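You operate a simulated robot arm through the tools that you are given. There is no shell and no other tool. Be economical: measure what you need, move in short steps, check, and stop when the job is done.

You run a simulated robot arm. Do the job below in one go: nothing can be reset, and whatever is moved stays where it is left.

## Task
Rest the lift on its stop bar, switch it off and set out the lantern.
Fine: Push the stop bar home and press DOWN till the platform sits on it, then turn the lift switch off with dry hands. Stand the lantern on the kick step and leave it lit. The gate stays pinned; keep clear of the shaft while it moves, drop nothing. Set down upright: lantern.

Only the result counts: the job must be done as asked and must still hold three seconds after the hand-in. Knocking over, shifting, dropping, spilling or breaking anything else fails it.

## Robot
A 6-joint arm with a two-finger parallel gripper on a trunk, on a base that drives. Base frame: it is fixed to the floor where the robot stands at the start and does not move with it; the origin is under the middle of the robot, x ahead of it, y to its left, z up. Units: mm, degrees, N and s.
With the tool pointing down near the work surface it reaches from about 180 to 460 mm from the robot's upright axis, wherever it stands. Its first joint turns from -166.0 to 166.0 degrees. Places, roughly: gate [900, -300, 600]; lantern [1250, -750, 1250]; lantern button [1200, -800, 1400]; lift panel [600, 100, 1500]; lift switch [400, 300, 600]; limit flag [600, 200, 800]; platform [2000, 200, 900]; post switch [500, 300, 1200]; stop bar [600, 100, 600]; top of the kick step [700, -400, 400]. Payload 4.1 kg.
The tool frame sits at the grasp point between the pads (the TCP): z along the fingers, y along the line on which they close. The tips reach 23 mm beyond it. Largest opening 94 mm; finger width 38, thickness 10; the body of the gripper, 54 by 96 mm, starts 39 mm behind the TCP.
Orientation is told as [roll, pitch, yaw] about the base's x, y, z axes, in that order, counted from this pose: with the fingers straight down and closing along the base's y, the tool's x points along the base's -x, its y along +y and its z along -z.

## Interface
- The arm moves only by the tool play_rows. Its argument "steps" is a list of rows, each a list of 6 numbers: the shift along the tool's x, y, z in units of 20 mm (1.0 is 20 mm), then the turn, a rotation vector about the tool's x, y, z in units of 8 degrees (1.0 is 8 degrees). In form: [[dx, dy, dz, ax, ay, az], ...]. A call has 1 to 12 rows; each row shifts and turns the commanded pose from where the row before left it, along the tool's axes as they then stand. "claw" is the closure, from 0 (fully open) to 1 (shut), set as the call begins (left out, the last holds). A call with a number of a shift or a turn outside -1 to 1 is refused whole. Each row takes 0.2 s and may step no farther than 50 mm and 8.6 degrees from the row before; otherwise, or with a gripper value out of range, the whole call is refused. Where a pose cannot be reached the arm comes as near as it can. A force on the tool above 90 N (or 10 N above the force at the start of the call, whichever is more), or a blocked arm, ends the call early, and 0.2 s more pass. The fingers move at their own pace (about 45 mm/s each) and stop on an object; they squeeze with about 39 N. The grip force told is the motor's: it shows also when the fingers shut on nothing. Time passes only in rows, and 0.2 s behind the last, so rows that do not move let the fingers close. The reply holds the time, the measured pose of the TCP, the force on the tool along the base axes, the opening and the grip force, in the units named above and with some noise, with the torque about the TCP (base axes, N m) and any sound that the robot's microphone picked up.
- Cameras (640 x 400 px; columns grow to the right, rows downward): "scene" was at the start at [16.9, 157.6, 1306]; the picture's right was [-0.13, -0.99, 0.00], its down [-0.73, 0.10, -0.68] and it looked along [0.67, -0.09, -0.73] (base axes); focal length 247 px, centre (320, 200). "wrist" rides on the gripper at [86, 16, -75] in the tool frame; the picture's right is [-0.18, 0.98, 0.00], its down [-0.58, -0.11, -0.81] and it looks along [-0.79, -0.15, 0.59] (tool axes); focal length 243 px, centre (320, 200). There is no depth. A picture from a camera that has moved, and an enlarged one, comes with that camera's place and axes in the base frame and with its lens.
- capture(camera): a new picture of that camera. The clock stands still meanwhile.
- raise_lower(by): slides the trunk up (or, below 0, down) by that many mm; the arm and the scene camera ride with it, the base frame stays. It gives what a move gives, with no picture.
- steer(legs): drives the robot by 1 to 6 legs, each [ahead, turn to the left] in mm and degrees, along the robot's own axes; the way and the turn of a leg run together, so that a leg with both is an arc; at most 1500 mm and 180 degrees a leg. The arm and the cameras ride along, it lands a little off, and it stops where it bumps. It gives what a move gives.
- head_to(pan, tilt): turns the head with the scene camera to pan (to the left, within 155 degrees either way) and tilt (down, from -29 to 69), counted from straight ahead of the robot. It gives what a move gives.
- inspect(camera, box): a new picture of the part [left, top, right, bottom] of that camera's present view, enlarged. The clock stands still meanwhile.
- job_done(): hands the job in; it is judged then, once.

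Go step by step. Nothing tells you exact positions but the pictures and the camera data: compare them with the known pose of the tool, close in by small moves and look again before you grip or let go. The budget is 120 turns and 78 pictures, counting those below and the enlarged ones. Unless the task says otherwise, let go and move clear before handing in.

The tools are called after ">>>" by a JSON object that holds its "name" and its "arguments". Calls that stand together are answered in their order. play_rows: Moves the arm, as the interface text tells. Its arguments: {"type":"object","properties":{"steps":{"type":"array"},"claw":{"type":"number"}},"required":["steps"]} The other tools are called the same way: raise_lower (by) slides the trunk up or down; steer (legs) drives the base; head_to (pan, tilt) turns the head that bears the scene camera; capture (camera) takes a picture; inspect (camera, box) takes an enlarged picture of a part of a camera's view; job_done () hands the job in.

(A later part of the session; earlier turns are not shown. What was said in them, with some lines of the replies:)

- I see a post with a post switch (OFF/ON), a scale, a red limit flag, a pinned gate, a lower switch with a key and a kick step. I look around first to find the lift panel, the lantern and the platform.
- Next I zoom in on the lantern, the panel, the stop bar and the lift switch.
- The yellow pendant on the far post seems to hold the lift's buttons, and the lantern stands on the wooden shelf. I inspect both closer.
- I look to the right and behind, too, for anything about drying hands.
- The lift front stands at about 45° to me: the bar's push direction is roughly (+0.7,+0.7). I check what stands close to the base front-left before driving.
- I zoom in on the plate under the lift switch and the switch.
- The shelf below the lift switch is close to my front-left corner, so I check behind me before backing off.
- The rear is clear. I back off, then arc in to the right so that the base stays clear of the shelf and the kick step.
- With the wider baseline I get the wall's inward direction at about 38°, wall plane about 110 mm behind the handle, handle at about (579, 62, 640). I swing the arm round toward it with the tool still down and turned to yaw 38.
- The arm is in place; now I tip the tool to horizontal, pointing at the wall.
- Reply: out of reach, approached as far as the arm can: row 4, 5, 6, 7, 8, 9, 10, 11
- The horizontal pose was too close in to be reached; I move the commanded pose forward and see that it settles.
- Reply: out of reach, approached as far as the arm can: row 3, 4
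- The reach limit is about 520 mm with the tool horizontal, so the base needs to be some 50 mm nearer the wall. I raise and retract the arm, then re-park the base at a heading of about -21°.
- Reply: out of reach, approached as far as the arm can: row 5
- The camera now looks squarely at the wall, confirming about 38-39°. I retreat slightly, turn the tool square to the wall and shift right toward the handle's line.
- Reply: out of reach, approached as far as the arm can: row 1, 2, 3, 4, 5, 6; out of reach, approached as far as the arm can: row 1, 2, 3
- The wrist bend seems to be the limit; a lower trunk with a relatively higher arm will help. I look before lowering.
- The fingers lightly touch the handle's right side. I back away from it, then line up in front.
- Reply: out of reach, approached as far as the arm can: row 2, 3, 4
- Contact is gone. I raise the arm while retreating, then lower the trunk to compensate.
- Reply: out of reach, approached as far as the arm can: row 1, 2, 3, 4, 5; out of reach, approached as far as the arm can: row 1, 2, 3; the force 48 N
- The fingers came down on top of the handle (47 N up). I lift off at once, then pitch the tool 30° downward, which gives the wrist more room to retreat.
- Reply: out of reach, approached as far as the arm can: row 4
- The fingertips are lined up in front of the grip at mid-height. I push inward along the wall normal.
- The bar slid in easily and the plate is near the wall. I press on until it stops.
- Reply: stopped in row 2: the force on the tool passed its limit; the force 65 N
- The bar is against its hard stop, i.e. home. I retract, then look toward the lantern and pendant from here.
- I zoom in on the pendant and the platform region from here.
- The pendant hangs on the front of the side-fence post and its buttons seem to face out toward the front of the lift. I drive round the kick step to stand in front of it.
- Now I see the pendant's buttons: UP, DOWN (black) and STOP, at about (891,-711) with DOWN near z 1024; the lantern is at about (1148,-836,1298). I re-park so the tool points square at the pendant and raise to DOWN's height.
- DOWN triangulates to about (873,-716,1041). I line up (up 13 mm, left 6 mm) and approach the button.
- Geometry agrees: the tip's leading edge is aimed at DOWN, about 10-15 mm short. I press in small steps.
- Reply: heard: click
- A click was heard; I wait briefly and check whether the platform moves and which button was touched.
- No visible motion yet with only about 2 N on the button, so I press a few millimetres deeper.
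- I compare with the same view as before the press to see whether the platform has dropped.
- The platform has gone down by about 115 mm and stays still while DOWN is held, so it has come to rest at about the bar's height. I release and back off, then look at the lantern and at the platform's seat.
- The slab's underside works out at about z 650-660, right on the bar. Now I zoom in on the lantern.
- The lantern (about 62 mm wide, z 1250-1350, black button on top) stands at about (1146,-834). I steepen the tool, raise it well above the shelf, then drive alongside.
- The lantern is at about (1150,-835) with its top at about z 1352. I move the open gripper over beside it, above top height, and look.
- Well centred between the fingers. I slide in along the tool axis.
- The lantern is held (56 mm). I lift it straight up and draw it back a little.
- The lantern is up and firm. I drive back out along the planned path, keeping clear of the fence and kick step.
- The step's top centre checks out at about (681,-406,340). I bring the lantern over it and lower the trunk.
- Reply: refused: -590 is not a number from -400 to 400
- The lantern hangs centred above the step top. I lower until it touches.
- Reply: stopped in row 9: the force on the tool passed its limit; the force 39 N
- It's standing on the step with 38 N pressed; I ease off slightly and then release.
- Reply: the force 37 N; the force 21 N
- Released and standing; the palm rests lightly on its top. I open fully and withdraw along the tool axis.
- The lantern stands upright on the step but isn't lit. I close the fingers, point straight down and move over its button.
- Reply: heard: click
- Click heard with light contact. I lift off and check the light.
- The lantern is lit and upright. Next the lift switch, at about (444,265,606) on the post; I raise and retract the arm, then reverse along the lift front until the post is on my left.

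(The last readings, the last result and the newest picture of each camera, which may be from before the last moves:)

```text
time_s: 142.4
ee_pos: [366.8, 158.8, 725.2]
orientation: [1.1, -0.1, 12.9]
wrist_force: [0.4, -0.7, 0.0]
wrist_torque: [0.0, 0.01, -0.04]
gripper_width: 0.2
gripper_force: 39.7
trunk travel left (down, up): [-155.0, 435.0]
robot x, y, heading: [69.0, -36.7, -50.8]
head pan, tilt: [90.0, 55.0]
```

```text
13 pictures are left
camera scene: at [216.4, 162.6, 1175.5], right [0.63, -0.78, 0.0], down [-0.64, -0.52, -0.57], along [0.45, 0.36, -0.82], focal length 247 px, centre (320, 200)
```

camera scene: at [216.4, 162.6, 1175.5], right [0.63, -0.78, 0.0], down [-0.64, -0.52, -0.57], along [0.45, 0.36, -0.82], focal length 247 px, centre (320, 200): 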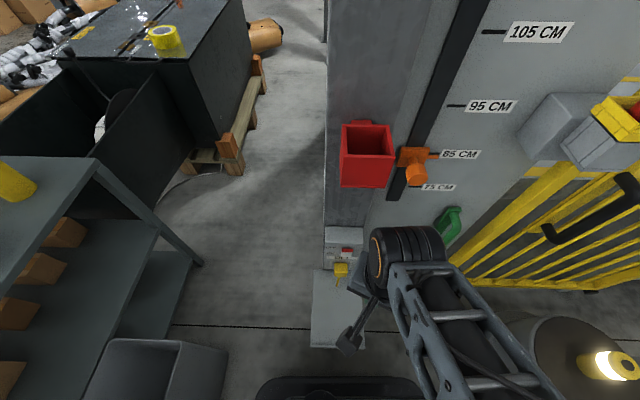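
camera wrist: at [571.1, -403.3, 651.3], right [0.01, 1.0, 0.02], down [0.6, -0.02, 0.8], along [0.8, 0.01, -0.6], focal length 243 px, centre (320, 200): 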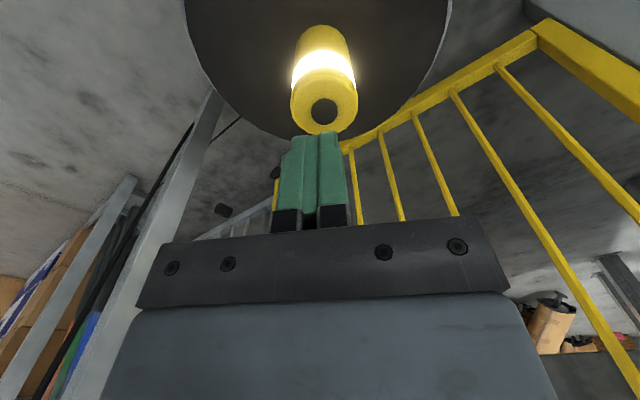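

I zoom in on the lift switch from here.

>>> {"name": "inspect", "arguments": {"camera": "scene", "box": [310, 215, 374, 300]}}

```text
4.71 times, centred on (342, 258) of scene
camera zoom: at [216.4, 162.6, 1175.5], right [0.63, -0.78, 0.0], down [-0.64, -0.52, -0.57], along [0.45, 0.36, -0.82], focal length 1164 px, centre (216, -71)
```

zoom: 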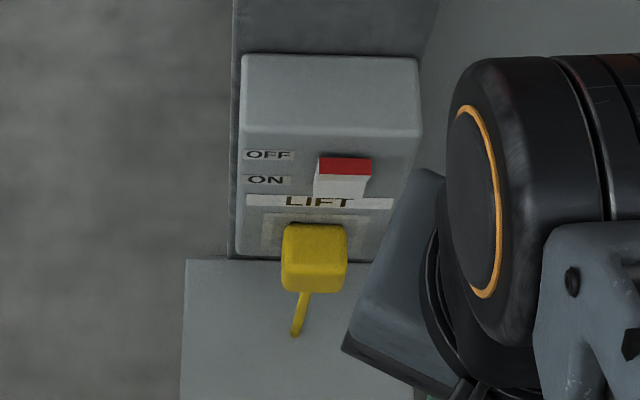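

The red end stands proud at the OFF side, so I need to push the top in. I turn the tool to face the post at 45° down.

>>> {"name": "play_rows", "arguments": {"steps": [[0, 0.5, 0, 0, 0, -1], [0, 0.5, 0, 0, 0, -1], [0, 0.5, 0, 0, 0, -1], [0, 0.15, 0, 0, 0, -0.18], [0, 0, 0, 0, -1, 0], [0, 0, 0, 0, -1, 0], [0, 0, 0, 0, -1, 0], [0, 0, 0, 0, -1, 0], [0, 0, 0, 0, -1, 0], [0, 0, 0, 0, -0.62, 0]]}}

>>> {"name": "raise_lower", "arguments": {"by": -110}}

>>> {"name": "capture", "arguments": {"camera": "wrist"}}

```text
time_s: 144.7
ee_pos: [352.9, 187.5, 725.7]
orientation: [1.7, -45.5, 37.2]
wrist_force: [-0.1, -0.3, 0.1]
wrist_torque: [-0.01, 0.01, 0.02]
gripper_width: 0.0
gripper_force: 38.4
trunk travel left (down, up): [-155.0, 435.0]
robot x, y, heading: [72.9, -38.5, -51.1]
head pan, tilt: [90.0, 55.0]
```

```text
time_s: 146.1
ee_pos: [354.1, 189.2, 615.2]
orientation: [1.6, -45.5, 37.2]
wrist_force: [-0.3, -0.4, -0.2]
wrist_torque: [-0.02, 0.0, 0.03]
gripper_width: 0.3
gripper_force: 38.7
trunk travel left (down, up): [-45.0, 545.0]
robot x, y, heading: [72.5, -38.0, -50.7]
head pan, tilt: [90.0, 55.0]
```

```text
11 pictures are left
camera wrist: at [254.5, 130.5, 608.1], right [-0.51, 0.85, 0.15], down [-0.05, -0.2, 0.98], along [0.86, 0.49, 0.15], focal length 243 px, centre (320, 200)
```

wrist: 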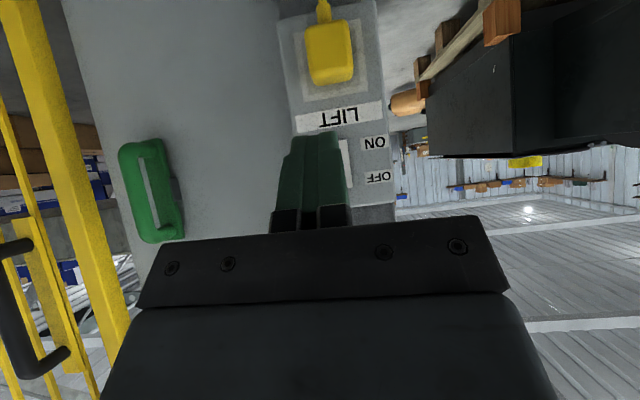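

The rocker spans about z 597-623 at r about 72; the tool is already aligned laterally. I raise 5 mm and move in to about 25 mm off the face, then check.

>>> {"name": "play_rows", "arguments": {"steps": [[-0.2, 0, -0.2, 0, 0, 0], [-0.7, 0.02, 0.7, 0, 0, 0], [-0.7, 0.02, 0.7, 0, 0, 0], [-0.7, 0.02, 0.7, 0, 0, 0]]}}

>>> {"name": "capture", "arguments": {"camera": "wrist"}}

>>> {"name": "inspect", "arguments": {"camera": "scene", "box": [310, 215, 374, 300]}}

```text
time_s: 147.1
ee_pos: [400.1, 225.7, 621.2]
orientation: [1.6, -45.6, 37.0]
wrist_force: [0.2, 0.5, 0.3]
wrist_torque: [-0.01, -0.01, -0.02]
gripper_width: 0.1
gripper_force: 38.7
trunk travel left (down, up): [-45.0, 545.0]
robot x, y, heading: [70.1, -35.6, -50.9]
head pan, tilt: [90.0, 55.0]
```

```text
10 pictures are left
camera wrist: at [300.5, 167.9, 612.9], right [-0.51, 0.85, 0.15], down [-0.05, -0.2, 0.98], along [0.86, 0.49, 0.15], focal length 243 px, centre (320, 200)
```

wrist: 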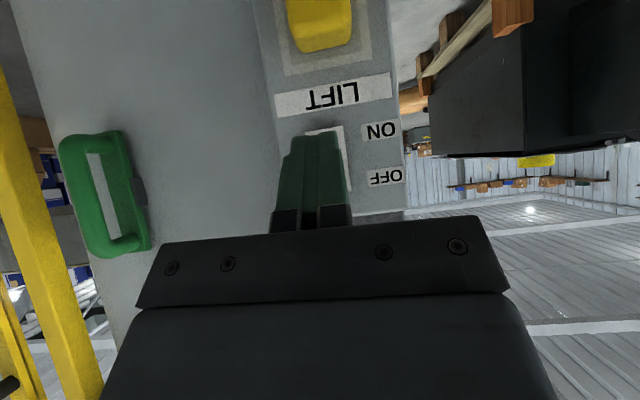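

```text
4.71 times, centred on (342, 258) of scene
camera zoom: at [216.3, 162.5, 1065.6], right [0.63, -0.78, 0.0], down [-0.64, -0.52, -0.57], along [0.45, 0.36, -0.82], focal length 1164 px, centre (216, -71)
```

zoom: 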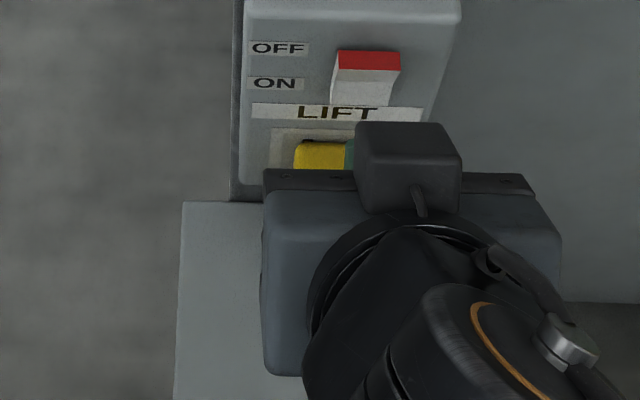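

Rocker top end at about z 632, protruding to n about 507; I raise 6 mm, nudge right 2 mm and press in small steps.

>>> {"name": "play_rows", "arguments": {"steps": [[-0.21, -0.12, -0.21, 0, 0, 0], [-0.5, 0, 0.5, 0, 0, 0], [-0.2, 0, 0.2, 0, 0, 0], [-0.14, 0, 0.14, 0, 0, 0], [-0.14, 0, 0.14, 0, 0, 0]]}}

```text
time_s: 148.3
ee_pos: [420.9, 239.9, 628.7]
orientation: [1.5, -45.4, 37.1]
wrist_force: [-41.2, -30.6, 12.0]
wrist_torque: [0.65, 0.26, -0.09]
gripper_width: 0.2
gripper_force: 39.1
trunk travel left (down, up): [-45.0, 545.0]
robot x, y, heading: [67.3, -32.9, -51.1]
head pan, tilt: [90.0, 55.0]
```

A force of 51 N without a click; I back off and look at what I touched.

>>> {"name": "play_rows", "arguments": {"steps": [[0.3, 0, -0.3, 0, 0, 0], [0.7, 0, -0.7, 0, 0, 0]]}}

>>> {"name": "inspect", "arguments": {"camera": "scene", "box": [310, 205, 374, 270]}}

```text
time_s: 148.9
ee_pos: [401.9, 224.7, 629.0]
orientation: [1.6, -45.5, 37.2]
wrist_force: [-0.2, -0.5, 0.4]
wrist_torque: [0.0, 0.01, 0.02]
gripper_width: 0.0
gripper_force: 38.4
trunk travel left (down, up): [-45.0, 545.0]
robot x, y, heading: [71.0, -35.4, -51.0]
head pan, tilt: [90.0, 55.0]
```

```text
6.15 times, centred on (342, 238) of scene
camera zoom: at [216.4, 162.7, 1065.4], right [0.63, -0.78, 0.0], down [-0.64, -0.52, -0.57], along [0.45, 0.36, -0.82], focal length 1523 px, centre (185, -31)
```

zoom: 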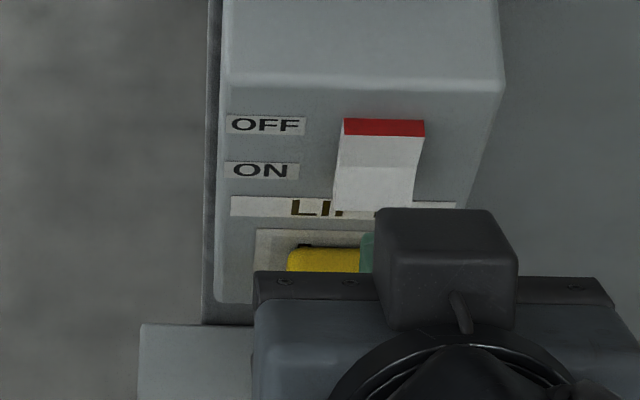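

The rocker's face has flipped: its top is now in and its bottom stands out, which is OFF. I withdraw and check the display panel to confirm.

>>> {"name": "play_rows", "arguments": {"steps": [[0.7, 0, -0.7, 0, 0, 0], [0.7, 0, -0.7, 0, 0, 0], [0.7, 0, -0.7, 0, 0, 0], [0.7, 0, -0.7, 0, 0, 0]]}}

>>> {"name": "inspect", "arguments": {"camera": "scene", "box": [310, 205, 374, 270]}}

>>> {"name": "head_to", "arguments": {"pan": 60, "tilt": -25}}

>>> {"name": "capture", "arguments": {"camera": "scene"}}

```text
time_s: 149.9
ee_pos: [338.1, 175.2, 628.5]
orientation: [1.6, -45.5, 37.2]
wrist_force: [-0.5, 0.9, -0.3]
wrist_torque: [0.0, 0.02, -0.05]
gripper_width: 0.0
gripper_force: 39.2
trunk travel left (down, up): [-45.0, 545.0]
robot x, y, heading: [69.1, -37.0, -50.9]
head pan, tilt: [90.0, 55.0]
```

```text
6.15 times, centred on (342, 238) of scene
camera zoom: at [216.4, 162.7, 1065.5], right [0.63, -0.78, 0.0], down [-0.64, -0.52, -0.57], along [0.45, 0.36, -0.82], focal length 1523 px, centre (185, -31)
```

zoom: 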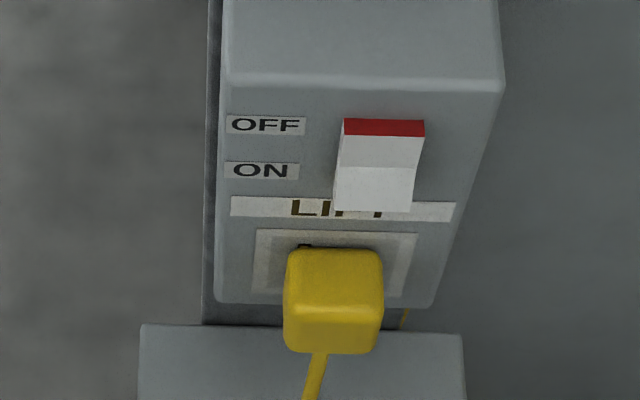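

```text
time_s: 151.4
ee_pos: [339.3, 175.6, 629.0]
orientation: [1.6, -45.4, 37.2]
wrist_force: [-0.6, -0.3, 0.7]
wrist_torque: [-0.01, -0.03, 0.01]
gripper_width: 0.1
gripper_force: 38.4
trunk travel left (down, up): [-45.0, 545.0]
robot x, y, heading: [71.8, -34.8, -51.1]
head pan, tilt: [60.0, -25.0]
```

```text
6 pictures are left
camera scene: at [230.4, 128.3, 1185.6], right [0.16, -0.99, 0.0], down [0.42, 0.07, -0.91], along [0.9, 0.14, 0.42], focal length 247 px, centre (320, 200)
```

scene: 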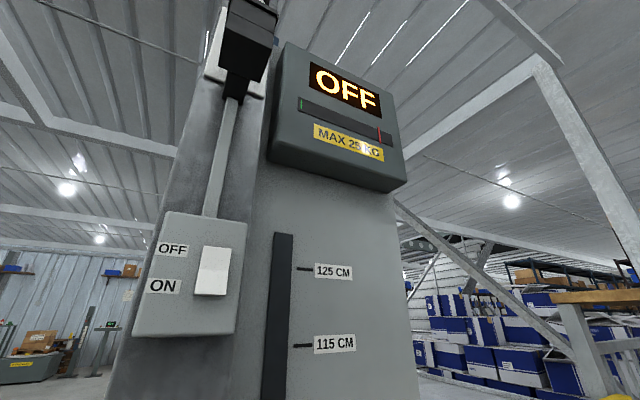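

The panel reads OFF. One last look at the lantern, gate pin and platform.

>>> {"name": "head_to", "arguments": {"pan": 45, "tilt": 40}}

>>> {"name": "capture", "arguments": {"camera": "scene"}}

```text
time_s: 152.8
ee_pos: [338.3, 174.8, 629.2]
orientation: [1.4, -45.6, 37.1]
wrist_force: [-0.3, 0.8, 0.3]
wrist_torque: [-0.04, 0.02, 0.0]
gripper_width: 0.1
gripper_force: 38.8
trunk travel left (down, up): [-45.0, 545.0]
robot x, y, heading: [68.4, -38.2, -51.1]
head pan, tilt: [45.0, 40.0]
```

```text
5 pictures are left
camera scene: at [244.9, 108.3, 1086.3], right [-0.1, -0.99, 0.0], down [-0.64, 0.07, -0.77], along [0.76, -0.08, -0.64], focal length 247 px, centre (320, 200)
```

scene: 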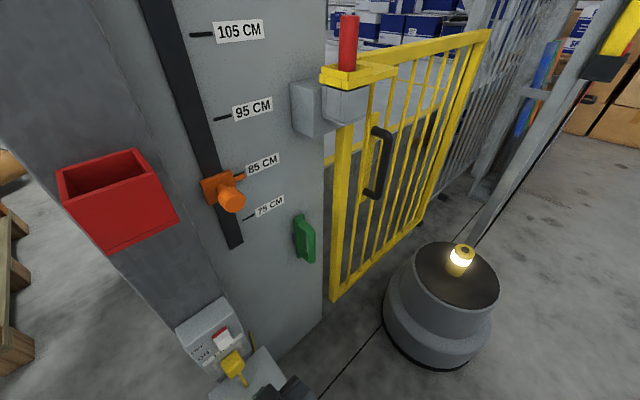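

Everything is as asked: bar home, gate pinned, lift off, lantern lit and upright on the step, arm clear. I hand in.

>>> {"name": "job_done", "arguments": {}}

```text
The job is handed in.
```

I finished the job and handed it in: the stop bar is home with the platform resting on it, the lift is off, and the lantern stands upright and lit on the kick step.

- **Platform:** It dropped by about 115 mm and stayed still while DOWN was held. I couldn't see the seat itself; its underside works out level with the bar.
- **Lift switch:** The panel now reads OFF.
- **Gate:** It is still pinned.
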